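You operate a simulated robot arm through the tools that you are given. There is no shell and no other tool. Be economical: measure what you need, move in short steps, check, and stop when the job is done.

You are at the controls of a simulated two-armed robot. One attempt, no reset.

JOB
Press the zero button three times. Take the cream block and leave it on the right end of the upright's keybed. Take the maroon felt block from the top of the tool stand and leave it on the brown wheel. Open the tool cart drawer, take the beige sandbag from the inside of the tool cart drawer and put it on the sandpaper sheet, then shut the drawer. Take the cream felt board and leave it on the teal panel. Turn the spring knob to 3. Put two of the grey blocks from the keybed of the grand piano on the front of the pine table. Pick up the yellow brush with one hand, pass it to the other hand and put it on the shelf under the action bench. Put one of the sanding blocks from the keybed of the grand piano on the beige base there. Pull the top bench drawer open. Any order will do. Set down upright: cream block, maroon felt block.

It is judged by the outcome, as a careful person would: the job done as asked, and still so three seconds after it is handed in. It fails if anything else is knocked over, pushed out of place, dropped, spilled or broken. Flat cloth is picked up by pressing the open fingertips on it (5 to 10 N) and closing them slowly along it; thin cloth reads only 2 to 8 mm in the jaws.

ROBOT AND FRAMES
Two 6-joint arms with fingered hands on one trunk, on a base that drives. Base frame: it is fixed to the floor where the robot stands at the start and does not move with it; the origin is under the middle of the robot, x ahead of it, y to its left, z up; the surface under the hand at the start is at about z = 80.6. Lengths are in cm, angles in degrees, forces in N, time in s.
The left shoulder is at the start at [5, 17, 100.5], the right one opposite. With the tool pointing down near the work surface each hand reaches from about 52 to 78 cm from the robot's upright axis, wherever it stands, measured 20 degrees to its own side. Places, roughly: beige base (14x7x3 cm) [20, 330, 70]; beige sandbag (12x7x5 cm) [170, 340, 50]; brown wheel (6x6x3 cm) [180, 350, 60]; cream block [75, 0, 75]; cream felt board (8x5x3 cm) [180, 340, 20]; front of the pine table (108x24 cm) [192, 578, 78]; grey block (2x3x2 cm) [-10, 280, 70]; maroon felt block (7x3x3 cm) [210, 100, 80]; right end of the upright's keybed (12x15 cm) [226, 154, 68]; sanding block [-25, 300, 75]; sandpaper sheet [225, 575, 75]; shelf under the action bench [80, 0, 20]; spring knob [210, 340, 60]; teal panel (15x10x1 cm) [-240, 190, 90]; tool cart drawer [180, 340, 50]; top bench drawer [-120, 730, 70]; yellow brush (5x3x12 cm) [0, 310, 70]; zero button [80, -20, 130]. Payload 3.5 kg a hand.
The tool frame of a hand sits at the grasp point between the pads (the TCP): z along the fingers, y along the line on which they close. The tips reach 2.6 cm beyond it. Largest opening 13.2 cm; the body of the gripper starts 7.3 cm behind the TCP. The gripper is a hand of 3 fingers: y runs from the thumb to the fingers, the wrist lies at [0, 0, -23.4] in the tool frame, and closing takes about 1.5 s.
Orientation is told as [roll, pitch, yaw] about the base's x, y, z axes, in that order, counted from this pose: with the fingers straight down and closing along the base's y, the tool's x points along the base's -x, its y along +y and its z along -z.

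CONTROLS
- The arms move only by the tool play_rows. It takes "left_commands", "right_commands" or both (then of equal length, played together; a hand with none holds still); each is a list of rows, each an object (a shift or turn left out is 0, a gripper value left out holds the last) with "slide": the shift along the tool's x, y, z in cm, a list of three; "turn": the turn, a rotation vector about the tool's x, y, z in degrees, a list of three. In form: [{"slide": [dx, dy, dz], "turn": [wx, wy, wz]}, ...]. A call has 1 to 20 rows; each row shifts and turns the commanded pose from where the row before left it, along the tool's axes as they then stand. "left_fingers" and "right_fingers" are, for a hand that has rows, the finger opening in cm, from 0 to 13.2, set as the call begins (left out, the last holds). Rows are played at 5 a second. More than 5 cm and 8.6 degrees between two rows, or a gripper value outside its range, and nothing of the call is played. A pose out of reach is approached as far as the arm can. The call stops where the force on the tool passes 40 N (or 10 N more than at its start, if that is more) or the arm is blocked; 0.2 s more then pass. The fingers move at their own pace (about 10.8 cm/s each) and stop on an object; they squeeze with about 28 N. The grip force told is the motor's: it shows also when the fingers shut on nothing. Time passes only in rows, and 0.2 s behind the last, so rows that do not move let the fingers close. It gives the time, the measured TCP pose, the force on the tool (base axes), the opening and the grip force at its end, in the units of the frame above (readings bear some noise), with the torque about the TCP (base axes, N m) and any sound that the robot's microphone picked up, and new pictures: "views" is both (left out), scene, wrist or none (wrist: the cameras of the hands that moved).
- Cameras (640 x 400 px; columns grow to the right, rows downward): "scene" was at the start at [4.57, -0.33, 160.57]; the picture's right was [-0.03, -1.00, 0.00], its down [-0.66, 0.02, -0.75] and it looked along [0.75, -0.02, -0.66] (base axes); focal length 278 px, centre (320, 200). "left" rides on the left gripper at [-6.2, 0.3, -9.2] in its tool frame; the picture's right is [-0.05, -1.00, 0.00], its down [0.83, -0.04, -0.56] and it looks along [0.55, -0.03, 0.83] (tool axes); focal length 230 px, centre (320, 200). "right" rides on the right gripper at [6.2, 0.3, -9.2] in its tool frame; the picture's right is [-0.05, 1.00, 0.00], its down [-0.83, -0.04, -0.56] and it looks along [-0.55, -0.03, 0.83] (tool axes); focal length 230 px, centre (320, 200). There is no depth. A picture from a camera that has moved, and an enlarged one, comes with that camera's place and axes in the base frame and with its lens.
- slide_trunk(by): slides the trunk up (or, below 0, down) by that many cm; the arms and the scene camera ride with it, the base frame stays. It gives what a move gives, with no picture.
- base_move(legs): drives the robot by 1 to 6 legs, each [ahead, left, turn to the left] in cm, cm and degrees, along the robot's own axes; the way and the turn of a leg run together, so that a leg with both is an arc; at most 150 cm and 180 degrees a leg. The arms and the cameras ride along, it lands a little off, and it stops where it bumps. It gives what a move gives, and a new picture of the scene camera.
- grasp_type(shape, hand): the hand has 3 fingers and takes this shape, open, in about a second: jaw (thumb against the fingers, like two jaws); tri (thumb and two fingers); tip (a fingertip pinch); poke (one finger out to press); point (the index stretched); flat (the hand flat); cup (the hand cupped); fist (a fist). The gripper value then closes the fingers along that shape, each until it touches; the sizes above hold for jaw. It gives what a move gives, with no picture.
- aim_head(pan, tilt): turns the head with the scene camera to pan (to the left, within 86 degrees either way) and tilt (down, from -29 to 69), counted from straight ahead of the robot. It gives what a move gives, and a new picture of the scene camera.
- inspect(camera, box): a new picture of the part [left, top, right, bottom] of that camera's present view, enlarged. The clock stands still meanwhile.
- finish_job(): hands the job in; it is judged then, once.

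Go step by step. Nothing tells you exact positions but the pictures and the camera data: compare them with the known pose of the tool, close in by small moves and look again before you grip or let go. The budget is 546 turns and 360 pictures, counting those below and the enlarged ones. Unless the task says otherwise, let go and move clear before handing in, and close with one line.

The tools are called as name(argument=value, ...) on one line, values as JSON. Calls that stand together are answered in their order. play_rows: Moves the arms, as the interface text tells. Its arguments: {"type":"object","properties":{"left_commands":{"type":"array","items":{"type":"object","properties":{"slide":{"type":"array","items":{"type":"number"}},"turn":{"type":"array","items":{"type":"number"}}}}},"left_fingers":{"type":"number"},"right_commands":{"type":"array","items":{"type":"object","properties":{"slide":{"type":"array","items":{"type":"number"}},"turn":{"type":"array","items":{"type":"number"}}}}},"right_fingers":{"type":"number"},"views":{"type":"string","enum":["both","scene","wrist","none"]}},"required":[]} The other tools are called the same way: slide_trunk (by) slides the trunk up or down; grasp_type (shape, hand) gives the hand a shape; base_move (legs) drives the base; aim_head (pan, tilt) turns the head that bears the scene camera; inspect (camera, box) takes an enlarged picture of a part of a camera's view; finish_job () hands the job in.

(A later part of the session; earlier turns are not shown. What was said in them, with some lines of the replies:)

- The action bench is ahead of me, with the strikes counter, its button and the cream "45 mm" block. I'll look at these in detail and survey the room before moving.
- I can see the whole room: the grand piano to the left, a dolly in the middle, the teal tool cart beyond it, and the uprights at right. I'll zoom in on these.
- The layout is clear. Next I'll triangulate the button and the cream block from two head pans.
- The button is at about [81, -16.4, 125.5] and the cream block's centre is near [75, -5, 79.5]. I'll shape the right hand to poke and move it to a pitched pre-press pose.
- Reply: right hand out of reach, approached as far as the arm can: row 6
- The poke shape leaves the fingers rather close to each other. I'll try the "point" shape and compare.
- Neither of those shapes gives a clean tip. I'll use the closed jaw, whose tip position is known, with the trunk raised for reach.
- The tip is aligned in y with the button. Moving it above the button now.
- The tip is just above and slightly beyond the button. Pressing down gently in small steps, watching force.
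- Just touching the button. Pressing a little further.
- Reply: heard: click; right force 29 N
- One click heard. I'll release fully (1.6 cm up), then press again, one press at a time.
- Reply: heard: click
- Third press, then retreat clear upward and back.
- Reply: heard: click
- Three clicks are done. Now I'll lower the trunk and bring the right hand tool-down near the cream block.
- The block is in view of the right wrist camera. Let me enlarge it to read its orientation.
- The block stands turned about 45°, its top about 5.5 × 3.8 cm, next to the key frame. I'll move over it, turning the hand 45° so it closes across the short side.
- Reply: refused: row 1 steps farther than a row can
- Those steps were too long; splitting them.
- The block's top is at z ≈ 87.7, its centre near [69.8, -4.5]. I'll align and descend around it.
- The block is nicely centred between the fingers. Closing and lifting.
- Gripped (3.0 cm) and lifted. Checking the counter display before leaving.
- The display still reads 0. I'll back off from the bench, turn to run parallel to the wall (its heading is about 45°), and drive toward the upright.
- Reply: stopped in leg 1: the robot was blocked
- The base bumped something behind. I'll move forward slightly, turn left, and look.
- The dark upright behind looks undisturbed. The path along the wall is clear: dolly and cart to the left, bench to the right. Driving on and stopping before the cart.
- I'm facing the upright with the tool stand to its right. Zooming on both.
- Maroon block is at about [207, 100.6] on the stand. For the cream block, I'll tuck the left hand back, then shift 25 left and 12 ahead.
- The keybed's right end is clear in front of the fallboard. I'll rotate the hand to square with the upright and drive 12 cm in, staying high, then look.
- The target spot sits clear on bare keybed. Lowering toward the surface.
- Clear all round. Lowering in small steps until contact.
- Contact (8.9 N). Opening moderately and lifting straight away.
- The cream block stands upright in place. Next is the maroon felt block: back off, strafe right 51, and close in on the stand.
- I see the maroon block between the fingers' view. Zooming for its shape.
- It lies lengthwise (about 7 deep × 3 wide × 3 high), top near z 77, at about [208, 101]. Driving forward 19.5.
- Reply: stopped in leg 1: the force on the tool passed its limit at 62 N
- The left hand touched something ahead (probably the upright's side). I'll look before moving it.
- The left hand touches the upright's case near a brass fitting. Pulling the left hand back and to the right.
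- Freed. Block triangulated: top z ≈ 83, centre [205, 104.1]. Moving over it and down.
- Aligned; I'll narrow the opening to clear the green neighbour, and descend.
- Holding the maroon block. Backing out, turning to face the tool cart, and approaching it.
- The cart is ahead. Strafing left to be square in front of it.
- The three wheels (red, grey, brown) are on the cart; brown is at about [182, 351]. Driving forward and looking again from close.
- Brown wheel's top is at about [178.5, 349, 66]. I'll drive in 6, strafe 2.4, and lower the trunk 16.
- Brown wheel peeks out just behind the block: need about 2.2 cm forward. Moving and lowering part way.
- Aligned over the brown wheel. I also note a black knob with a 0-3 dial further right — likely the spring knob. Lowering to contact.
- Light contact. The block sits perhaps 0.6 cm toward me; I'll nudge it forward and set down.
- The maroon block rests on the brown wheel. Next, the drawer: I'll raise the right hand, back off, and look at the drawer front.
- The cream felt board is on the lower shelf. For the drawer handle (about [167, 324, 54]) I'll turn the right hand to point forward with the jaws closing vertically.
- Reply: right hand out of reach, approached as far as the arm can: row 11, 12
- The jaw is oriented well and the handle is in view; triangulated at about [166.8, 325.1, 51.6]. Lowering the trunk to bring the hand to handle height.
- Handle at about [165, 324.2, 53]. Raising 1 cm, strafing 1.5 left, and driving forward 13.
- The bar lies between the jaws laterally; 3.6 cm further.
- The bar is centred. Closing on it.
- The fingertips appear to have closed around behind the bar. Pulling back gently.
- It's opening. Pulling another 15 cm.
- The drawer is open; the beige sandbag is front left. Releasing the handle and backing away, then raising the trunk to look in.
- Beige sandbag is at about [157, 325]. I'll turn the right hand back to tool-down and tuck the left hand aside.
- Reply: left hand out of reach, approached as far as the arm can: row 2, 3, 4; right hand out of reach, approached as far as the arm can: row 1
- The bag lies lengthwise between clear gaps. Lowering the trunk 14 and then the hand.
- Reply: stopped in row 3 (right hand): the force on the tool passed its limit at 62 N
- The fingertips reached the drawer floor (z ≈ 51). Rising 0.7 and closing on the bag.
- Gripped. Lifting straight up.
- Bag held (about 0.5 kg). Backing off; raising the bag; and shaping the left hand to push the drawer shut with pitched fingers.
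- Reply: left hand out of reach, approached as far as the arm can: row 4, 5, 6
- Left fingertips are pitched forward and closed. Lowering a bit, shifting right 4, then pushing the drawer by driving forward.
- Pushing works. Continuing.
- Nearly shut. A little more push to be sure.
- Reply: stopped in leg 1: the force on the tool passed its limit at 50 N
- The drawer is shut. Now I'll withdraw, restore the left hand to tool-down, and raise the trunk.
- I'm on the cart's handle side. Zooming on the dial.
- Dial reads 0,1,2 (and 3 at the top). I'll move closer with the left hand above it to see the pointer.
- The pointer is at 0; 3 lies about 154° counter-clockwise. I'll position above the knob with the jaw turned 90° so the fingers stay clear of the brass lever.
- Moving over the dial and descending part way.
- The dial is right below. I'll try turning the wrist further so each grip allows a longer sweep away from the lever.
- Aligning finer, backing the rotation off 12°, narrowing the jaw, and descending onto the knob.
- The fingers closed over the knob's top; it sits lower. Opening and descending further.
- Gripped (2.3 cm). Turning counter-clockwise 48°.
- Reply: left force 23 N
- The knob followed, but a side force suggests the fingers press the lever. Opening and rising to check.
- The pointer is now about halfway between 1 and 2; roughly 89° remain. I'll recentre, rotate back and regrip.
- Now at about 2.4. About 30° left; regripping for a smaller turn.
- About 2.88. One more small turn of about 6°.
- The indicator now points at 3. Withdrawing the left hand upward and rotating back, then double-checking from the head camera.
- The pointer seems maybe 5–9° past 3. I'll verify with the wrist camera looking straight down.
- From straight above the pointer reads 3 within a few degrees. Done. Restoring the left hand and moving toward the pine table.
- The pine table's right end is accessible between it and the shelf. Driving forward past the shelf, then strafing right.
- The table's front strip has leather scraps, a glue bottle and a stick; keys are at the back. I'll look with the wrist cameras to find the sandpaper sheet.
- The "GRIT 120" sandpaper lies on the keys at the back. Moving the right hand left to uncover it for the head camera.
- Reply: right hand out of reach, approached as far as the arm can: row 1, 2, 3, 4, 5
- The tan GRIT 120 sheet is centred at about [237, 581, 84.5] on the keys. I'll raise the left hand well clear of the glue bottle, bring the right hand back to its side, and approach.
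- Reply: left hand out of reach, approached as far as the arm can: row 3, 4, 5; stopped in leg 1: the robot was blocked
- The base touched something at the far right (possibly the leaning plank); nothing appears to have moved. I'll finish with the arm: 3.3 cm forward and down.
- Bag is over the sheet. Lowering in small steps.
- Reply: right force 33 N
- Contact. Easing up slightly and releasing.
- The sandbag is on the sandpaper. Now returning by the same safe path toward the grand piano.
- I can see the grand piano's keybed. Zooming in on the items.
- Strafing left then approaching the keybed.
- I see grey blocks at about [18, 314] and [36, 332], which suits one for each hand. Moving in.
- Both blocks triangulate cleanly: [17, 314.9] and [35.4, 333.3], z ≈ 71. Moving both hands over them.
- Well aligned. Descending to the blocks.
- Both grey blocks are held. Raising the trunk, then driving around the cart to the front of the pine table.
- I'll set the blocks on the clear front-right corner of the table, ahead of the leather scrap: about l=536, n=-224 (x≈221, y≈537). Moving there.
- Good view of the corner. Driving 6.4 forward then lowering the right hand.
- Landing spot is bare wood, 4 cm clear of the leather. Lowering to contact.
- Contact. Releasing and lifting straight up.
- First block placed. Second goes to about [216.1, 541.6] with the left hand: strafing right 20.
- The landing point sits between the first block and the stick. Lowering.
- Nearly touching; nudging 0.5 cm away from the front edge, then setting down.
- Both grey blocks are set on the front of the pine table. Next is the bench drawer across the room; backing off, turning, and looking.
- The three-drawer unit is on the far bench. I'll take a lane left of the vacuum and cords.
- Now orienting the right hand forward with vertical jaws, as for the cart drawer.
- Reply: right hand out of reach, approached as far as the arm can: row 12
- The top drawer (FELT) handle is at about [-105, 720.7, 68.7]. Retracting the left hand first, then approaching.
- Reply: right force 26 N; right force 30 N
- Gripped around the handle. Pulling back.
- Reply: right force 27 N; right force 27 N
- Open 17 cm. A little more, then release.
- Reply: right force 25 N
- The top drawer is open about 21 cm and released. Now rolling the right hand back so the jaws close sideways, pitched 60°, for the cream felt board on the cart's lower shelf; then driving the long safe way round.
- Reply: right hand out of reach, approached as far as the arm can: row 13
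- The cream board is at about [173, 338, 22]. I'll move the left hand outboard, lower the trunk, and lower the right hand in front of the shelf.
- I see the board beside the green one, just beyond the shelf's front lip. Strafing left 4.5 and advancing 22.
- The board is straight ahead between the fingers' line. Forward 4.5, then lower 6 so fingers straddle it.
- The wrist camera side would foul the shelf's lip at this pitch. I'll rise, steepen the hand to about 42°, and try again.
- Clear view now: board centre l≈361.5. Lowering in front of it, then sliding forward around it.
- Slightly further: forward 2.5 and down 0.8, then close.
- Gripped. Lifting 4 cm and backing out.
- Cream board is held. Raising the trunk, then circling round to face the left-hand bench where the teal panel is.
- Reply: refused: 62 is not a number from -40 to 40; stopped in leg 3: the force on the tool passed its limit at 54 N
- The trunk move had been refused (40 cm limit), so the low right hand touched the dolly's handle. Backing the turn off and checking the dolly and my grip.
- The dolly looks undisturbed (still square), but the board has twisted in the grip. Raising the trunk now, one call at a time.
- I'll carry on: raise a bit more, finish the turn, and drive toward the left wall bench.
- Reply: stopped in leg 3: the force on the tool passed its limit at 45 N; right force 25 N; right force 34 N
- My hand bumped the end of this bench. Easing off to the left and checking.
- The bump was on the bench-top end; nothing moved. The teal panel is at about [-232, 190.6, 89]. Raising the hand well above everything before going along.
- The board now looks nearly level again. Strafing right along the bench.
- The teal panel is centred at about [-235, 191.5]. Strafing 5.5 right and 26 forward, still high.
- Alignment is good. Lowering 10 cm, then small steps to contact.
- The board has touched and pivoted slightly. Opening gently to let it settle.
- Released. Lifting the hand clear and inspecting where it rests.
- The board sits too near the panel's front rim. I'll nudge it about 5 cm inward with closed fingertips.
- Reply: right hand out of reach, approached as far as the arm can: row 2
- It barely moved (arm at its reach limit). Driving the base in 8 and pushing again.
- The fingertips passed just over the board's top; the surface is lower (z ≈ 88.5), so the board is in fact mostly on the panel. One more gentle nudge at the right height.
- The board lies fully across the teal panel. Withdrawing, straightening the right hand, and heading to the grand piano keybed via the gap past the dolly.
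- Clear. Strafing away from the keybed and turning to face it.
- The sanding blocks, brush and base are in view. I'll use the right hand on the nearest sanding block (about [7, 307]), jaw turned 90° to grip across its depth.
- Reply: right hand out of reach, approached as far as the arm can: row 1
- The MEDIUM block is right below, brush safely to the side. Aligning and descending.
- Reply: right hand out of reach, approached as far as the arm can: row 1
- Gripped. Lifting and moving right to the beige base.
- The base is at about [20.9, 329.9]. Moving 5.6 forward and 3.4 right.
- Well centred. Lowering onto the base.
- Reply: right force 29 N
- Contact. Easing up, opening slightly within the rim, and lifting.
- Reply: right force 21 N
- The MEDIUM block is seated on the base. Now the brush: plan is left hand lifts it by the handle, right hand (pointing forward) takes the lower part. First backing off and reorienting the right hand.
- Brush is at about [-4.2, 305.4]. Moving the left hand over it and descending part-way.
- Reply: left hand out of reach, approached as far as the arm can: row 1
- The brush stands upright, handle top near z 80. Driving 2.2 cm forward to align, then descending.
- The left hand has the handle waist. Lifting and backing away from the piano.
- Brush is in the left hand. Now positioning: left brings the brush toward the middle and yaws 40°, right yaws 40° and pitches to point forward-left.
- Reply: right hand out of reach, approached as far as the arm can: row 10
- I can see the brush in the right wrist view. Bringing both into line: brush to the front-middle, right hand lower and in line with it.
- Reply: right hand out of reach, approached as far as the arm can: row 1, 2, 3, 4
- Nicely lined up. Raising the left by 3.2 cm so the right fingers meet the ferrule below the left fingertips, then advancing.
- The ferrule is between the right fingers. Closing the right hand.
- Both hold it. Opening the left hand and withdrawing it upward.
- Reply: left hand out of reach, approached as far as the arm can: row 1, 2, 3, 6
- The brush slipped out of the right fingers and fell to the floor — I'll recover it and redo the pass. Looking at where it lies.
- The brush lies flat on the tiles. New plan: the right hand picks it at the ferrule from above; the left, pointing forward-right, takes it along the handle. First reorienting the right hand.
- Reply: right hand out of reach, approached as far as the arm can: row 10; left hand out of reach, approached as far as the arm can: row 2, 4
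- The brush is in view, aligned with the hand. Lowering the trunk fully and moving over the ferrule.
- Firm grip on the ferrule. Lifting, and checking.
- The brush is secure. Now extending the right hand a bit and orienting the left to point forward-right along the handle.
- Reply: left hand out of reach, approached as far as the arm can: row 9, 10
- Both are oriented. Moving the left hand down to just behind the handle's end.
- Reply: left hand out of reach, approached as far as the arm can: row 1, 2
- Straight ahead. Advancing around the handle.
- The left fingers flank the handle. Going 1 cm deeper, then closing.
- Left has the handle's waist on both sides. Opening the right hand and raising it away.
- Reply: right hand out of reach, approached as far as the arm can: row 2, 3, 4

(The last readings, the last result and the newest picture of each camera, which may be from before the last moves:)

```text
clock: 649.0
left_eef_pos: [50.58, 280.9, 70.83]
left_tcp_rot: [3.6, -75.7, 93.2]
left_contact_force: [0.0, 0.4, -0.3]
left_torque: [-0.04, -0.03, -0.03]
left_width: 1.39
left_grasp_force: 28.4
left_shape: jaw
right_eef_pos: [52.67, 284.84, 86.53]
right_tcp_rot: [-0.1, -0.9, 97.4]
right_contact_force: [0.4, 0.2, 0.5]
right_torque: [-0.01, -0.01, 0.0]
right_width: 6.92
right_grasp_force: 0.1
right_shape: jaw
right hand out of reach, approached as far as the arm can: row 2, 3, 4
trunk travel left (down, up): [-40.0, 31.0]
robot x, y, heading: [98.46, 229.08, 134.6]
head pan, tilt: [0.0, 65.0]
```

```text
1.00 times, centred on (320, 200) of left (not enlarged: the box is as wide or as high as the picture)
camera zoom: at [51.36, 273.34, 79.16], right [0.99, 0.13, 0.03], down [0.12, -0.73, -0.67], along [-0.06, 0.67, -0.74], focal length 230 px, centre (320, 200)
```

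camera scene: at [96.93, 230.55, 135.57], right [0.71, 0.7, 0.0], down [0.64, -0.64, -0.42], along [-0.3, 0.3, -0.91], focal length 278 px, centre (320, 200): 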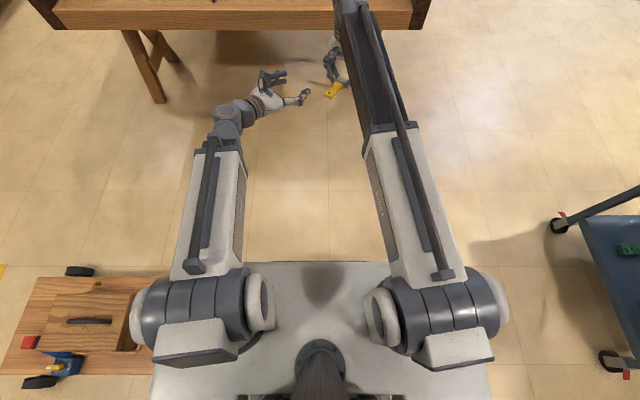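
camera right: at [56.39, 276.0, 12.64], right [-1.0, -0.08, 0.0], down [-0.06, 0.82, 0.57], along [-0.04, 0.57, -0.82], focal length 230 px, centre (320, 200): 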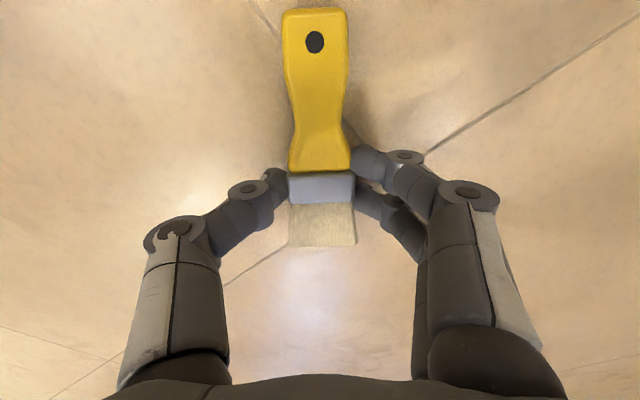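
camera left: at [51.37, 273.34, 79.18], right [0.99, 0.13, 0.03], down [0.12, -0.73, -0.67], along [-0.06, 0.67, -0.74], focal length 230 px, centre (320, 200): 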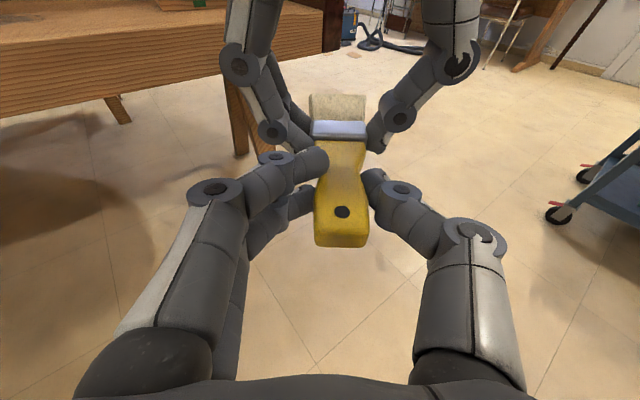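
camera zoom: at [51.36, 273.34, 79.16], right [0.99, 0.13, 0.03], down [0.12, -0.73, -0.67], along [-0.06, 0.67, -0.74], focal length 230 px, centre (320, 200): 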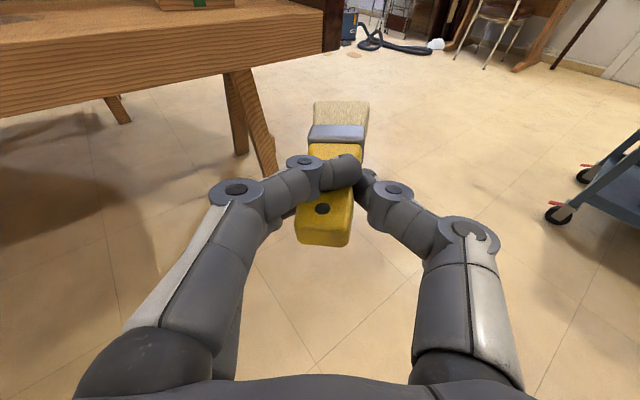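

inspect(camera="left", box=[240, 80, 440, 260])

inspect(camera="right", box=[160, 0, 480, 260])

```text
2.22 times, centred on (340, 170) of left
camera zoom: at [51.36, 273.34, 79.16], right [0.99, 0.13, 0.03], down [0.12, -0.73, -0.67], along [-0.06, 0.67, -0.74], focal length 511 px, centre (276, 267)
```

zoom: 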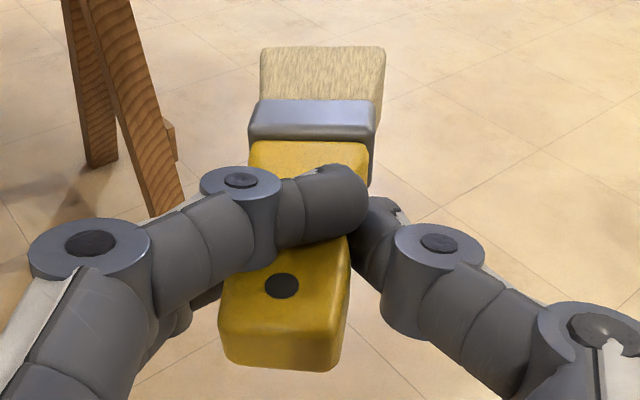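

```text
1.54 times, centred on (320, 130) of right
camera zoom: at [53.14, 278.68, 95.86], right [-1.0, -0.08, 0.0], down [-0.06, 0.82, 0.57], along [-0.04, 0.57, -0.82], focal length 354 px, centre (320, 308)
```

zoom: 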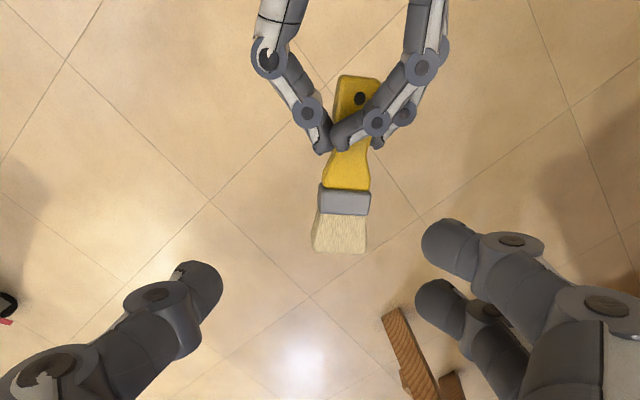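

The brush is held by the left hand now (one finger on top, one beneath). I'll turn the left hand to point straight ahead, and tuck both arms for travel.

play_rows(left_commands=[{"slide": [0, 1.5, -1], "turn": [-7.76, 0, -1.98]}, {"slide": [0, 1.5, -1], "turn": [-7.76, 0, -1.98]}, {"slide": [0, 2, -1], "turn": [-7.76, 0, -1.98]}, {"slide": [0, 2, -1], "turn": [-7.76, 0, -1.98]}, {"slide": [0, 2, -1], "turn": [-7.76, 0, -1.98]}], right_commands=[{"slide": [1, -1, 0]}, {"slide": [1, -1, 0], "turn": [0, 0, -8]}, {"slide": [1, -1, 0], "turn": [0, 0, -8]}, {"slide": [1, -1, 0], "turn": [0, 0, -8]}, {"slide": [1, -1, 0], "turn": [0, 0, -8]}], views="wrist")

```text
clock: 650.2
left_eef_pos: [41.87, 272.77, 73.39]
left_tcp_rot: [1.2, -76.0, 126.5]
left_contact_force: [-0.3, 0.4, -0.8]
left_torque: [-0.02, -0.01, 0.0]
left_width: 1.36
left_grasp_force: 27.9
left_shape: jaw
left hand out of reach, approached as far as the arm can: row 3, 4, 5
right_eef_pos: [58.95, 281.66, 86.51]
right_tcp_rot: [-0.7, -0.6, 129.5]
right_contact_force: [-0.5, -0.3, -1.0]
right_torque: [-0.01, -0.03, 0.01]
right_width: 6.94
right_grasp_force: 0.1
right_shape: jaw
trunk travel left (down, up): [-40.0, 31.0]
robot x, y, heading: [98.21, 229.13, 134.5]
head pan, tilt: [0.0, 65.0]
camera right: at [62.5, 276.66, 95.79], right [-0.8, -0.59, -0.01], down [-0.5, 0.66, 0.56], along [-0.33, 0.46, -0.83], focal length 230 px, centre (320, 200)
camera left: at [46.37, 266.52, 81.57], right [0.78, 0.62, 0.05], down [0.48, -0.56, -0.67], along [-0.39, 0.55, -0.74], focal length 230 px, centre (320, 200)
```

right: 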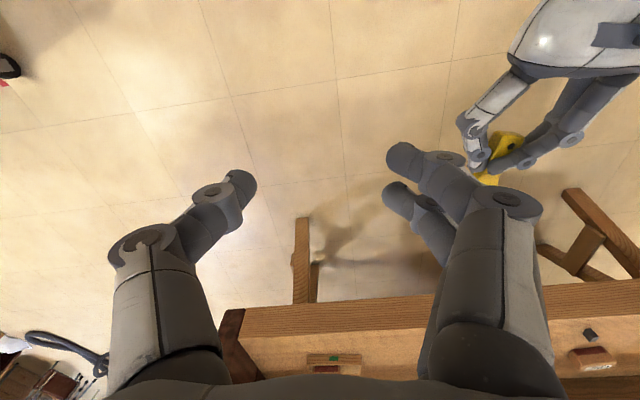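
left: 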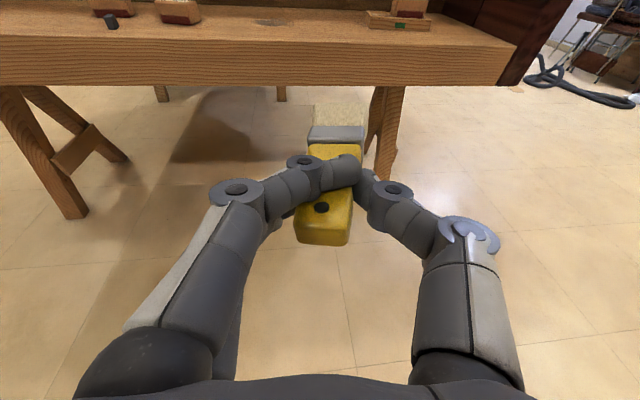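

Turning left to face along the room and driving along the corridor between the action bench and the dolly.

base_move(legs=[[0, 0, 90], [0, 68, 0], [150, 0, 0], [12, 0, 0]])

inspect(camera="left", box=[0, 0, 640, 400])

```text
clock: 665.7
left_eef_pos: [-10.51, 7.71, 73.36]
left_tcp_rot: [1.0, -76.2, -142.2]
left_contact_force: [-0.3, 0.2, -0.6]
left_torque: [-0.01, -0.05, 0.01]
left_width: 1.35
left_grasp_force: 28.9
left_shape: jaw
right_eef_pos: [-19.82, 24.55, 86.45]
right_tcp_rot: [-0.6, -0.6, -139.5]
right_contact_force: [1.0, -0.8, -0.4]
right_torque: [-0.01, -0.02, 0.02]
right_width: 6.93
right_grasp_force: 0.0
right_shape: jaw
trunk travel left (down, up): [-40.0, 31.0]
robot x, y, heading: [32.33, 64.79, -134.1]
head pan, tilt: [0.0, 65.0]
camera scene: at [30.55, 63.31, 135.57], right [-0.72, 0.7, 0.0], down [0.63, 0.65, -0.42], along [-0.29, -0.3, -0.91], focal length 278 px, centre (320, 200)
```

scene: 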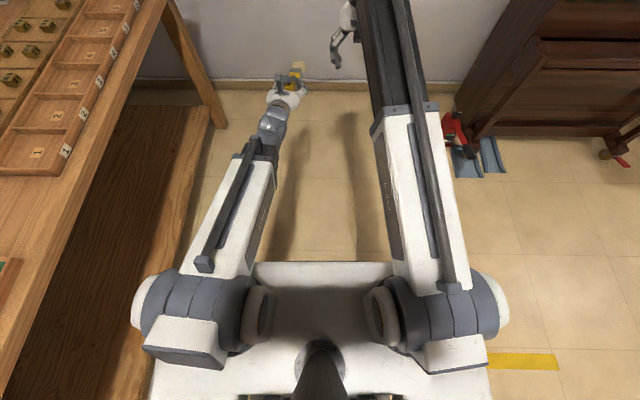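

```text
1.00 times, centred on (320, 200) of left (not enlarged: the box is as wide or as high as the picture)
camera zoom: at [-4.4, 12.1, 81.58], right [-0.63, 0.77, 0.05], down [0.55, 0.49, -0.67], along [-0.54, -0.4, -0.74], focal length 230 px, centre (320, 200)
```

zoom: 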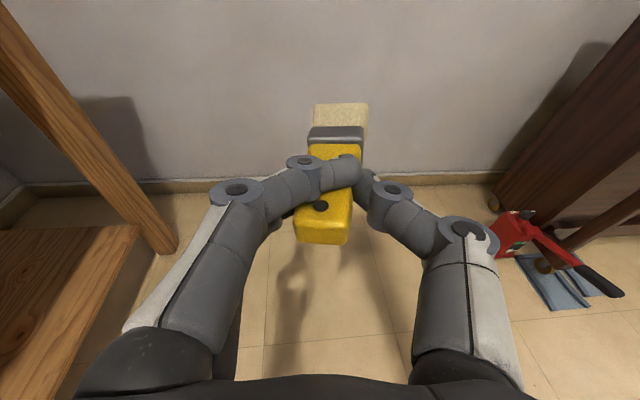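

Now moving back from the bench, and turning to face it.

base_move(legs=[[0, -38, 0], [0, 0, 89]])

aim_head(pan=0, tilt=45)

```text
clock: 671.9
left_eef_pos: [61.17, 48.43, 73.3]
left_tcp_rot: [1.0, -76.1, -52.9]
left_contact_force: [-0.5, -0.5, -0.5]
left_torque: [0.06, 0.02, -0.02]
left_width: 1.33
left_grasp_force: 27.7
left_shape: jaw
right_eef_pos: [44.12, 39.33, 86.55]
right_tcp_rot: [-0.6, -0.6, -50.2]
right_contact_force: [-0.5, 0.6, 0.2]
right_torque: [-0.03, -0.03, -0.03]
right_width: 6.94
right_grasp_force: 0.1
right_shape: jaw
trunk travel left (down, up): [-40.0, 31.0]
robot x, y, heading: [4.47, 91.14, -45.1]
head pan, tilt: [0.0, 65.0]
camera scene: at [6.13, 89.95, 135.57], right [-0.7, -0.71, 0.0], down [-0.64, 0.64, -0.42], along [0.3, -0.3, -0.91], focal length 278 px, centre (320, 200)
```

scene: 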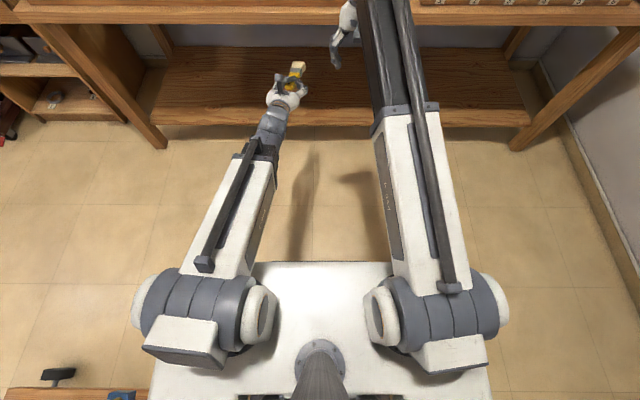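

```text
clock: 672.8
left_eef_pos: [61.23, 48.44, 73.29]
left_tcp_rot: [1.0, -76.2, -52.9]
left_contact_force: [0.1, 0.1, -0.7]
left_torque: [0.05, 0.02, 0.01]
left_width: 1.35
left_grasp_force: 27.8
left_shape: jaw
right_eef_pos: [44.13, 39.32, 86.56]
right_tcp_rot: [-0.6, -0.7, -50.2]
right_contact_force: [-0.5, -0.4, -0.1]
right_torque: [0.01, 0.02, 0.04]
right_width: 6.95
right_grasp_force: 0.2
right_shape: jaw
trunk travel left (down, up): [-40.0, 31.0]
robot x, y, heading: [4.13, 91.72, -44.8]
head pan, tilt: [0.0, 45.0]
camera scene: at [7.59, 88.5, 138.07], right [-0.7, -0.71, 0.0], down [-0.5, 0.5, -0.71], along [0.5, -0.5, -0.71], focal length 278 px, centre (320, 200)
```

scene: 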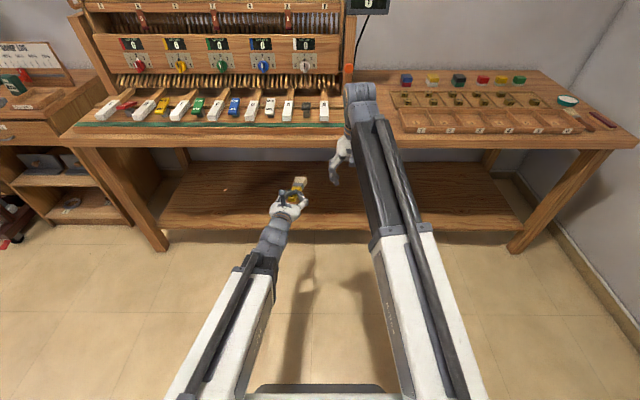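

The shelf under the bench is clear, about n 36–95 deep. Retracting the right hand, then lowering the trunk fully.

play_rows(right_commands=[{"slide": [4, 0, 0]}, {"slide": [4, 0, 0]}, {"slide": [4, 0, -1]}], views="none")

slide_trunk(by=-40)

play_rows(left_commands=[{"slide": [3.0, 0, 0.75]}, {"slide": [2.0, 0, 0.5]}], views="both")

```text
clock: 673.6
left_eef_pos: [61.18, 48.49, 73.25]
left_tcp_rot: [1.0, -76.2, -52.9]
left_contact_force: [0.2, -0.3, -0.8]
left_torque: [0.07, 0.04, -0.03]
left_width: 1.33
left_grasp_force: 27.8
left_shape: jaw
right_eef_pos: [36.46, 48.53, 87.55]
right_tcp_rot: [-0.6, -0.6, -50.3]
right_contact_force: [0.2, -0.7, -0.8]
right_torque: [0.01, 0.0, 0.02]
right_width: 6.94
right_grasp_force: 0.1
right_shape: jaw
trunk travel left (down, up): [-40.0, 31.0]
robot x, y, heading: [4.89, 91.38, -44.8]
head pan, tilt: [0.0, 45.0]
```

```text
clock: 677.4
left_eef_pos: [61.22, 48.48, 33.37]
left_tcp_rot: [1.0, -76.2, -52.8]
left_contact_force: [-0.3, 0.7, -0.2]
left_torque: [0.07, 0.04, -0.03]
left_width: 1.35
left_grasp_force: 28.0
left_shape: jaw
right_eef_pos: [36.5, 48.48, 47.4]
right_tcp_rot: [-0.6, -0.6, -50.2]
right_contact_force: [0.0, -0.2, -0.4]
right_torque: [0.02, -0.03, 0.02]
right_width: 6.93
right_grasp_force: 0.0
right_shape: jaw
trunk travel left (down, up): [0.0, 71.0]
robot x, y, heading: [4.59, 91.59, -44.7]
head pan, tilt: [0.0, 45.0]
```

```text
clock: 678.0
left_eef_pos: [61.61, 48.73, 28.29]
left_tcp_rot: [0.3, -76.0, -52.9]
left_contact_force: [-0.4, 0.8, -0.6]
left_torque: [0.05, 0.03, 0.01]
left_width: 1.36
left_grasp_force: 28.4
left_shape: jaw
left hand out of reach, approached as far as the arm can: row 2
right_eef_pos: [36.39, 48.58, 47.58]
right_tcp_rot: [-0.5, -0.6, -50.1]
right_contact_force: [0.0, -1.1, 0.7]
right_torque: [0.03, 0.03, -0.02]
right_width: 6.94
right_grasp_force: 0.0
right_shape: jaw
trunk travel left (down, up): [0.0, 71.0]
robot x, y, heading: [4.38, 91.81, -44.9]
head pan, tilt: [0.0, 45.0]
camera scene: at [7.58, 88.51, 98.08], right [-0.7, -0.71, 0.0], down [-0.5, 0.5, -0.71], along [0.5, -0.5, -0.71], focal length 278 px, centre (320, 200)
camera left: at [57.49, 54.78, 36.55], right [-0.79, -0.62, 0.05], down [-0.48, 0.56, -0.67], along [0.39, -0.55, -0.74], focal length 230 px, centre (320, 200)
```

scene: 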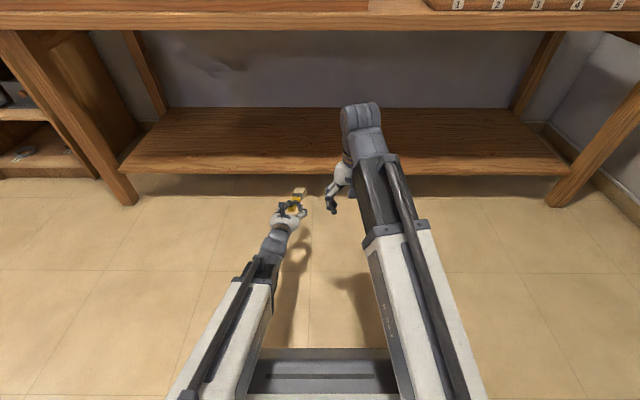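
left: 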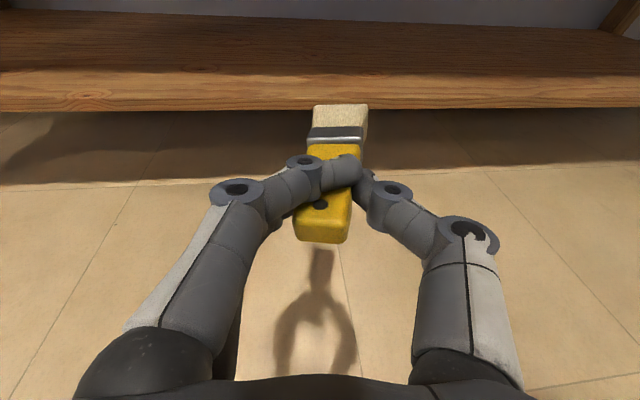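

The shelf top is near z 26. Raising the brush to clear its edge, lowering the right hand below the bench-top, then driving in.

play_rows(left_commands=[{"slide": [-2.9, 0, -0.75]}, {"slide": [-2.9, 0, -0.75]}, {}], right_commands=[{"slide": [0, 0, 3.5]}, {"slide": [0, 0, 3.5]}, {"slide": [0, 0, 3]}], views="none")

base_move(legs=[[26, 0, 0]])

inspect(camera="left", box=[0, 0, 640, 400])

```text
clock: 678.8
left_eef_pos: [61.41, 48.75, 34.36]
left_tcp_rot: [1.0, -76.1, -52.9]
left_contact_force: [-0.3, -0.4, -0.9]
left_torque: [0.08, 0.04, -0.01]
left_width: 1.34
left_grasp_force: 28.0
left_shape: jaw
right_eef_pos: [36.38, 48.42, 37.32]
right_tcp_rot: [-0.7, -0.6, -50.2]
right_contact_force: [-0.1, -0.3, -0.4]
right_torque: [-0.01, -0.01, -0.01]
right_width: 6.91
right_grasp_force: 0.0
right_shape: jaw
trunk travel left (down, up): [0.0, 71.0]
robot x, y, heading: [4.4, 91.4, -44.8]
head pan, tilt: [0.0, 45.0]
```

```text
clock: 680.7
left_eef_pos: [80.12, 30.63, 34.27]
left_tcp_rot: [1.0, -76.3, -52.8]
left_contact_force: [-0.2, 0.9, -1.3]
left_torque: [0.04, 0.06, -0.02]
left_width: 1.33
left_grasp_force: 28.4
left_shape: jaw
right_eef_pos: [54.88, 30.17, 37.43]
right_tcp_rot: [-0.6, -0.6, -50.2]
right_contact_force: [0.3, -0.5, -0.2]
right_torque: [0.01, 0.02, -0.02]
right_width: 6.92
right_grasp_force: 0.0
right_shape: jaw
trunk travel left (down, up): [0.0, 71.0]
robot x, y, heading: [23.1, 73.15, -44.4]
head pan, tilt: [0.0, 45.0]
camera scene: at [26.07, 70.18, 98.07], right [-0.7, -0.71, 0.0], down [-0.5, 0.5, -0.71], along [0.5, -0.5, -0.71], focal length 278 px, centre (320, 200)
```

scene: 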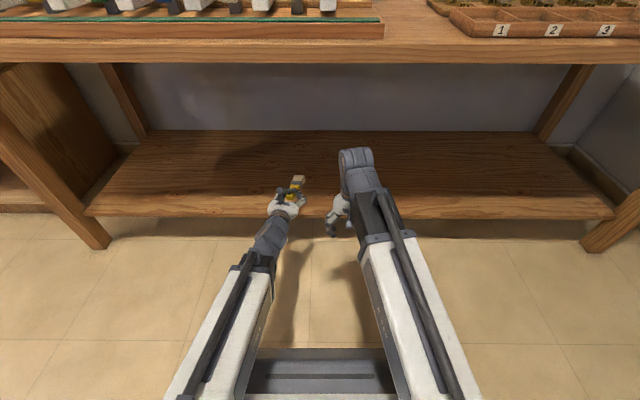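

```text
1.00 times, centred on (320, 200) of left (not enlarged: the box is as wide or as high as the picture)
camera zoom: at [75.82, 36.57, 42.52], right [-0.78, -0.63, 0.05], down [-0.49, 0.55, -0.67], along [0.4, -0.55, -0.74], focal length 230 px, centre (320, 200)
```

zoom: 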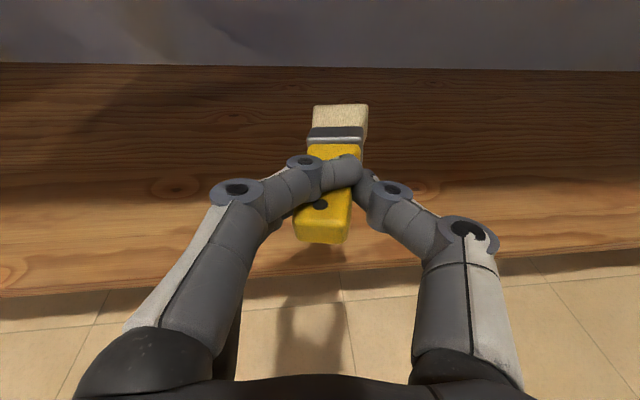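

Shelf top is about z 24, front edge n≈39. Driving in 19 cm more.

base_move(legs=[[18, 0, 0]])

play_rows(left_commands=[{"slide": [2.0, 0, 0.5]}, {"slide": [2.0, 0, 0.5]}], views="wrist")

```text
clock: 682.2
left_eef_pos: [92.82, 17.74, 34.32]
left_tcp_rot: [1.0, -76.1, -52.9]
left_contact_force: [0.0, 0.1, -0.9]
left_torque: [0.02, 0.03, 0.02]
left_width: 1.36
left_grasp_force: 27.1
left_shape: jaw
right_eef_pos: [67.8, 17.34, 37.49]
right_tcp_rot: [-0.7, -0.6, -50.1]
right_contact_force: [0.0, -0.6, 0.4]
right_torque: [0.01, 0.01, 0.01]
right_width: 6.93
right_grasp_force: 0.1
right_shape: jaw
trunk travel left (down, up): [0.0, 71.0]
robot x, y, heading: [35.87, 60.77, -44.9]
head pan, tilt: [0.0, 45.0]
camera scene: at [38.91, 57.44, 98.07], right [-0.7, -0.71, 0.0], down [-0.5, 0.5, -0.71], along [0.5, -0.5, -0.71], focal length 278 px, centre (320, 200)
```

scene: 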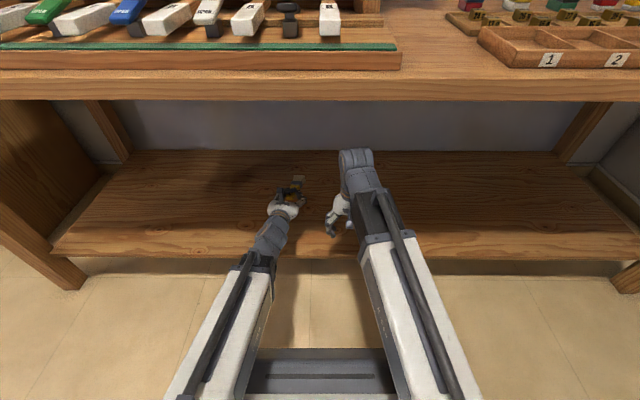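

```text
clock: 682.8
left_eef_pos: [92.88, 17.77, 30.23]
left_tcp_rot: [0.8, -76.2, -52.9]
left_contact_force: [1.2, -0.2, -1.7]
left_torque: [0.06, 0.08, -0.03]
left_width: 1.34
left_grasp_force: 27.7
left_shape: jaw
right_eef_pos: [67.85, 17.43, 37.48]
right_tcp_rot: [-0.6, -0.6, -50.2]
right_contact_force: [0.5, -0.4, -0.3]
right_torque: [0.01, 0.02, 0.01]
right_width: 6.91
right_grasp_force: 0.1
right_shape: jaw
trunk travel left (down, up): [0.0, 71.0]
robot x, y, heading: [35.54, 60.12, -45.0]
head pan, tilt: [0.0, 45.0]
camera left: at [88.71, 23.81, 38.36], right [-0.78, -0.62, 0.05], down [-0.49, 0.56, -0.67], along [0.39, -0.55, -0.74], focal length 230 px, centre (320, 200)
```

left: 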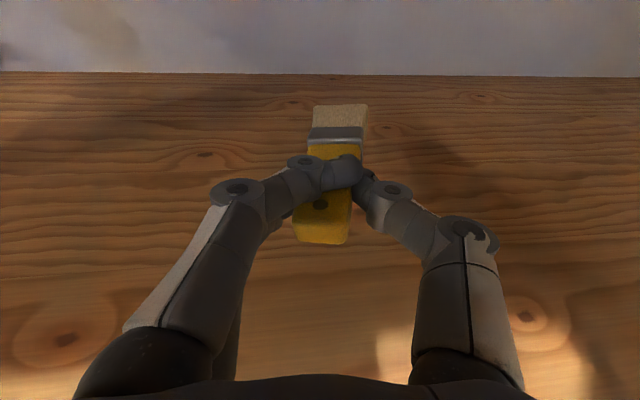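

play_rows(left_commands=[{"slide": [0.97, 0, 0.25]}, {"slide": [0.5, 0, 0.12]}], views="none")

play_rows(left_commands=[{"slide": [0.5, 0, 0.12]}, {"slide": [0.5, 0, 0.12]}], views="none")

play_rows(left_commands=[{"slide": [0.4, 0, 0.1]}, {"slide": [0.4, 0, 0.1]}], views="wrist")

```text
clock: 683.4
left_eef_pos: [92.96, 17.76, 28.57]
left_tcp_rot: [0.6, -76.0, -52.8]
left_contact_force: [-0.2, 0.2, -1.6]
left_torque: [0.07, 0.01, 0.02]
left_width: 1.36
left_grasp_force: 27.8
left_shape: jaw
right_eef_pos: [67.74, 17.48, 37.39]
right_tcp_rot: [-0.6, -0.6, -50.2]
right_contact_force: [0.1, 0.3, 0.3]
right_torque: [-0.03, 0.01, 0.0]
right_width: 6.95
right_grasp_force: 0.1
right_shape: jaw
trunk travel left (down, up): [0.0, 71.0]
robot x, y, heading: [35.72, 60.7, -44.9]
head pan, tilt: [0.0, 45.0]
```

```text
clock: 684.0
left_eef_pos: [93.07, 17.86, 27.58]
left_tcp_rot: [0.5, -76.1, -52.9]
left_contact_force: [0.2, 0.3, -1.4]
left_torque: [0.03, 0.0, 0.0]
left_width: 1.31
left_grasp_force: 28.3
left_shape: jaw
right_eef_pos: [67.85, 17.39, 37.44]
right_tcp_rot: [-0.6, -0.5, -50.2]
right_contact_force: [-0.5, -0.6, -0.5]
right_torque: [-0.01, 0.0, 0.01]
right_width: 6.94
right_grasp_force: 0.0
right_shape: jaw
trunk travel left (down, up): [0.0, 71.0]
robot x, y, heading: [35.63, 60.57, -45.1]
head pan, tilt: [0.0, 45.0]
```

```text
clock: 684.6
left_eef_pos: [93.36, 17.97, 26.84]
left_tcp_rot: [0.4, -76.0, -52.9]
left_contact_force: [0.0, -0.6, -0.1]
left_torque: [0.04, 0.02, -0.06]
left_width: 1.35
left_grasp_force: 28.1
left_shape: jaw
left hand out of reach, approached as far as the arm can: row 1
right_eef_pos: [67.79, 17.23, 37.36]
right_tcp_rot: [-0.6, -0.6, -50.1]
right_contact_force: [0.4, -0.1, 0.2]
right_torque: [0.0, 0.02, 0.01]
right_width: 6.91
right_grasp_force: 0.1
right_shape: jaw
trunk travel left (down, up): [0.0, 71.0]
robot x, y, heading: [35.74, 60.51, -44.8]
head pan, tilt: [0.0, 45.0]
camera left: at [89.11, 24.05, 35.11], right [-0.78, -0.62, 0.05], down [-0.48, 0.56, -0.67], along [0.39, -0.55, -0.74], focal length 230 px, centre (320, 200)
```

left: 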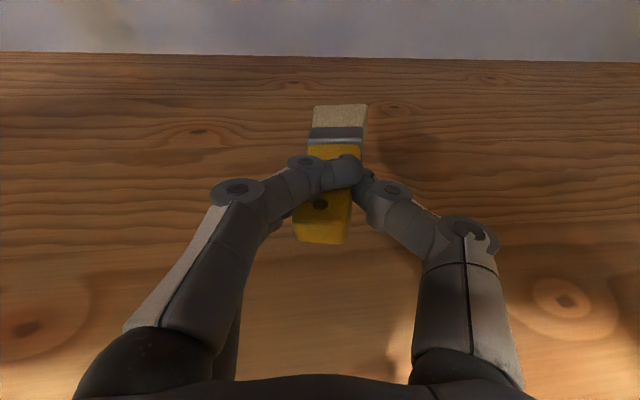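

play_rows(left_commands=[{"slide": [0.5, 0, 0.12]}, {"slide": [0.5, 0, 0.12]}, {"slide": [0.5, 0, 0.12]}], views="none")

play_rows(left_commands=[{"slide": [0.5, 0, 0.12]}, {"slide": [0.5, 0, 0.12]}], views="none")

inspect(camera="right", box=[0, 0, 640, 400])

```text
clock: 685.4
left_eef_pos: [93.54, 18.27, 25.33]
left_tcp_rot: [0.6, -76.0, -52.8]
left_contact_force: [-0.3, 0.2, 0.2]
left_torque: [0.08, 0.01, 0.02]
left_width: 1.33
left_grasp_force: 27.4
left_shape: jaw
left hand out of reach, approached as far as the arm can: row 2
right_eef_pos: [67.69, 17.39, 37.41]
right_tcp_rot: [-0.7, -0.6, -50.3]
right_contact_force: [-0.1, 0.8, -0.7]
right_torque: [0.01, 0.0, -0.01]
right_width: 6.93
right_grasp_force: 0.0
right_shape: jaw
trunk travel left (down, up): [0.0, 71.0]
robot x, y, heading: [35.99, 60.72, -44.8]
head pan, tilt: [0.0, 45.0]
no pictures are left
```

```text
clock: 686.0
left_eef_pos: [93.72, 18.39, 24.46]
left_tcp_rot: [0.6, -76.1, -52.9]
left_contact_force: [-0.1, -0.6, -0.5]
left_torque: [0.04, 0.01, 0.03]
left_width: 1.34
left_grasp_force: 28.3
left_shape: jaw
right_eef_pos: [67.73, 17.24, 37.38]
right_tcp_rot: [-0.6, -0.6, -50.3]
right_contact_force: [0.5, -0.1, -0.5]
right_torque: [0.01, 0.02, -0.01]
right_width: 6.94
right_grasp_force: 0.0
right_shape: jaw
trunk travel left (down, up): [0.0, 71.0]
robot x, y, heading: [35.71, 60.55, -44.8]
head pan, tilt: [0.0, 45.0]
no pictures are left
```

```text
refused: no pictures are left
```

Pictures are used up; I'll finish by touch, lowering until contact.

play_rows(left_commands=[{"slide": [0.4, 0, 0.1]}, {"slide": [0.4, 0, 0.1]}], views="none")

play_rows(left_commands=[{"slide": [0.4, 0, 0.1]}, {"slide": [0.4, 0, 0.1]}], views="none")

play_rows(left_commands=[{"slide": [0.4, 0, 0.1]}, {"slide": [0.4, 0, 0.1]}], views="none")

```text
clock: 686.6
left_eef_pos: [93.86, 18.45, 23.68]
left_tcp_rot: [0.5, -76.0, -52.9]
left_contact_force: [-0.9, 1.1, -1.3]
left_torque: [0.07, 0.03, 0.03]
left_width: 1.34
left_grasp_force: 28.4
left_shape: jaw
left hand out of reach, approached as far as the arm can: row 1
right_eef_pos: [67.82, 17.24, 37.44]
right_tcp_rot: [-0.6, -0.5, -50.2]
right_contact_force: [0.4, 0.2, 0.7]
right_torque: [0.04, 0.04, -0.01]
right_width: 6.96
right_grasp_force: 0.1
right_shape: jaw
trunk travel left (down, up): [0.0, 71.0]
robot x, y, heading: [35.87, 60.79, -44.8]
head pan, tilt: [0.0, 45.0]
no pictures are left
```

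```text
clock: 687.2
left_eef_pos: [94.09, 18.47, 22.81]
left_tcp_rot: [0.6, -76.1, -52.9]
left_contact_force: [0.5, -1.6, -0.8]
left_torque: [0.08, 0.0, -0.02]
left_width: 1.35
left_grasp_force: 28.4
left_shape: jaw
left hand out of reach, approached as far as the arm can: row 2
right_eef_pos: [67.8, 17.34, 37.56]
right_tcp_rot: [-0.6, -0.7, -50.2]
right_contact_force: [-1.0, -0.4, 0.4]
right_torque: [-0.03, 0.01, 0.02]
right_width: 6.93
right_grasp_force: 0.0
right_shape: jaw
trunk travel left (down, up): [0.0, 71.0]
robot x, y, heading: [35.65, 60.57, -44.9]
head pan, tilt: [0.0, 45.0]
no pictures are left
```

```text
clock: 687.8
left_eef_pos: [94.23, 18.72, 22.23]
left_tcp_rot: [0.5, -76.2, -53.0]
left_contact_force: [-0.4, -0.2, 6.0]
left_torque: [-0.05, -0.14, -0.05]
left_width: 1.31
left_grasp_force: 27.6
left_shape: jaw
right_eef_pos: [67.77, 17.41, 37.46]
right_tcp_rot: [-0.6, -0.6, -50.3]
right_contact_force: [0.2, 0.9, -0.6]
right_torque: [-0.02, 0.0, -0.02]
right_width: 6.95
right_grasp_force: 0.1
right_shape: jaw
trunk travel left (down, up): [0.0, 71.0]
robot x, y, heading: [35.82, 60.58, -44.8]
head pan, tilt: [0.0, 45.0]
no pictures are left
```

Contact with the shelf (6 N). Opening the left hand wide, then backing straight out.

play_rows(left_commands=[{}, {}, {}, {}, {}], left_fingers=8, views="none")

play_rows(left_commands=[{"slide": [0.1, 0, -0.5]}, {"slide": [0.6, 0, -2.4]}, {"slide": [0.6, 0, -2.4]}], views="none")

```text
clock: 689.0
left_eef_pos: [94.15, 18.72, 22.22]
left_tcp_rot: [0.5, -76.1, -53.1]
left_contact_force: [-1.9, -4.2, 9.9]
left_torque: [0.0, -0.39, -0.18]
left_width: 7.59
left_grasp_force: 0.0
left_shape: jaw
right_eef_pos: [67.71, 17.43, 37.48]
right_tcp_rot: [-0.6, -0.6, -50.2]
right_contact_force: [0.4, -0.8, -0.1]
right_torque: [0.02, -0.01, -0.02]
right_width: 6.92
right_grasp_force: 0.0
right_shape: jaw
trunk travel left (down, up): [0.0, 71.0]
robot x, y, heading: [35.88, 60.54, -44.9]
head pan, tilt: [0.0, 45.0]
no pictures are left
```

```text
clock: 689.8
left_eef_pos: [90.98, 23.04, 22.04]
left_tcp_rot: [0.6, -76.1, -53.1]
left_contact_force: [1.1, -2.2, 8.7]
left_torque: [0.07, -0.47, -0.1]
left_width: 7.95
left_grasp_force: 0.0
left_shape: jaw
left hand out of reach, approached as far as the arm can: row 2
right_eef_pos: [67.69, 17.34, 37.51]
right_tcp_rot: [-0.5, -0.5, -50.1]
right_contact_force: [-0.1, -0.1, 1.2]
right_torque: [-0.04, 0.05, -0.03]
right_width: 6.95
right_grasp_force: 0.1
right_shape: jaw
trunk travel left (down, up): [0.0, 71.0]
robot x, y, heading: [35.77, 60.54, -45.0]
head pan, tilt: [0.0, 45.0]
no pictures are left
```

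The fingers touch the shelf; lifting slightly, then backing out fully.

play_rows(left_commands=[{"slide": [-1.0, 0, -0.25]}, {"slide": [-0.5, 0, -1.0]}, {}], left_fingers=10, views="none")

base_move(legs=[[-12, 0, 0]])

play_rows(left_commands=[{"slide": [-2.5, 0, -0.6]}, {"slide": [-2.5, 0, -0.6]}], views="none")

```text
clock: 690.6
left_eef_pos: [90.5, 23.72, 24.0]
left_tcp_rot: [0.7, -76.1, -52.9]
left_contact_force: [0.2, 0.6, -0.1]
left_torque: [-0.02, 0.0, 0.03]
left_width: 9.98
left_grasp_force: 0.0
left_shape: jaw
right_eef_pos: [67.71, 17.34, 37.4]
right_tcp_rot: [-0.7, -0.6, -50.2]
right_contact_force: [0.3, -0.1, 0.0]
right_torque: [0.0, 0.03, 0.02]
right_width: 6.92
right_grasp_force: 0.0
right_shape: jaw
trunk travel left (down, up): [0.0, 71.0]
robot x, y, heading: [36.13, 60.84, -44.7]
head pan, tilt: [0.0, 45.0]
no pictures are left
```

```text
clock: 691.8
left_eef_pos: [81.97, 32.09, 23.84]
left_tcp_rot: [0.7, -76.1, -53.0]
left_contact_force: [1.0, 0.0, -0.2]
left_torque: [0.0, 0.0, -0.03]
left_width: 9.96
left_grasp_force: 0.1
left_shape: jaw
right_eef_pos: [59.24, 25.79, 37.35]
right_tcp_rot: [-0.6, -0.6, -50.2]
right_contact_force: [-0.2, -0.3, -0.3]
right_torque: [-0.01, 0.04, 0.02]
right_width: 6.92
right_grasp_force: 0.1
right_shape: jaw
trunk travel left (down, up): [0.0, 71.0]
robot x, y, heading: [27.26, 69.02, -44.7]
head pan, tilt: [0.0, 45.0]
```

```text
clock: 692.4
left_eef_pos: [82.9, 30.98, 28.26]
left_tcp_rot: [0.6, -76.1, -53.0]
left_contact_force: [0.6, 0.2, 0.0]
left_torque: [0.01, 0.01, 0.04]
left_width: 9.99
left_grasp_force: 0.1
left_shape: jaw
left hand out of reach, approached as far as the arm can: row 1, 2
right_eef_pos: [59.4, 25.68, 37.55]
right_tcp_rot: [-0.6, -0.5, -50.4]
right_contact_force: [0.6, 0.0, -0.8]
right_torque: [0.0, 0.03, 0.01]
right_width: 6.94
right_grasp_force: 0.1
right_shape: jaw
trunk travel left (down, up): [0.0, 71.0]
robot x, y, heading: [27.18, 69.1, -44.7]
head pan, tilt: [0.0, 45.0]
no pictures are left
```

The left hand is clear and unloaded. Backing away from the bench and finishing.

base_move(legs=[[-30, 0, 0]])

finish_job()

```text
clock: 694.4
left_eef_pos: [61.61, 52.02, 28.28]
left_tcp_rot: [0.7, -76.0, -53.1]
left_contact_force: [-0.1, -0.3, 0.3]
left_torque: [0.06, -0.02, -0.01]
left_width: 9.96
left_grasp_force: 0.2
left_shape: jaw
right_eef_pos: [37.96, 46.74, 37.43]
right_tcp_rot: [-0.6, -0.6, -50.5]
right_contact_force: [0.1, 0.6, 0.3]
right_torque: [0.01, 0.03, 0.0]
right_width: 6.92
right_grasp_force: 0.0
right_shape: jaw
trunk travel left (down, up): [0.0, 71.0]
robot x, y, heading: [6.23, 89.91, -45.2]
head pan, tilt: [0.0, 45.0]
```

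```text
The job is handed in.
```

I worked through every item and handed the job in, but the yellow brush fell to the floor once on the first hand-over. I picked it up, passed it from the right hand to the left, and set it on the shelf by touch because my pictures had run out, so I didn't see it resting there. I also bumped a few things along the way, none of which looked moved: the dolly handle, two bench or table ends, and the side of a piano.
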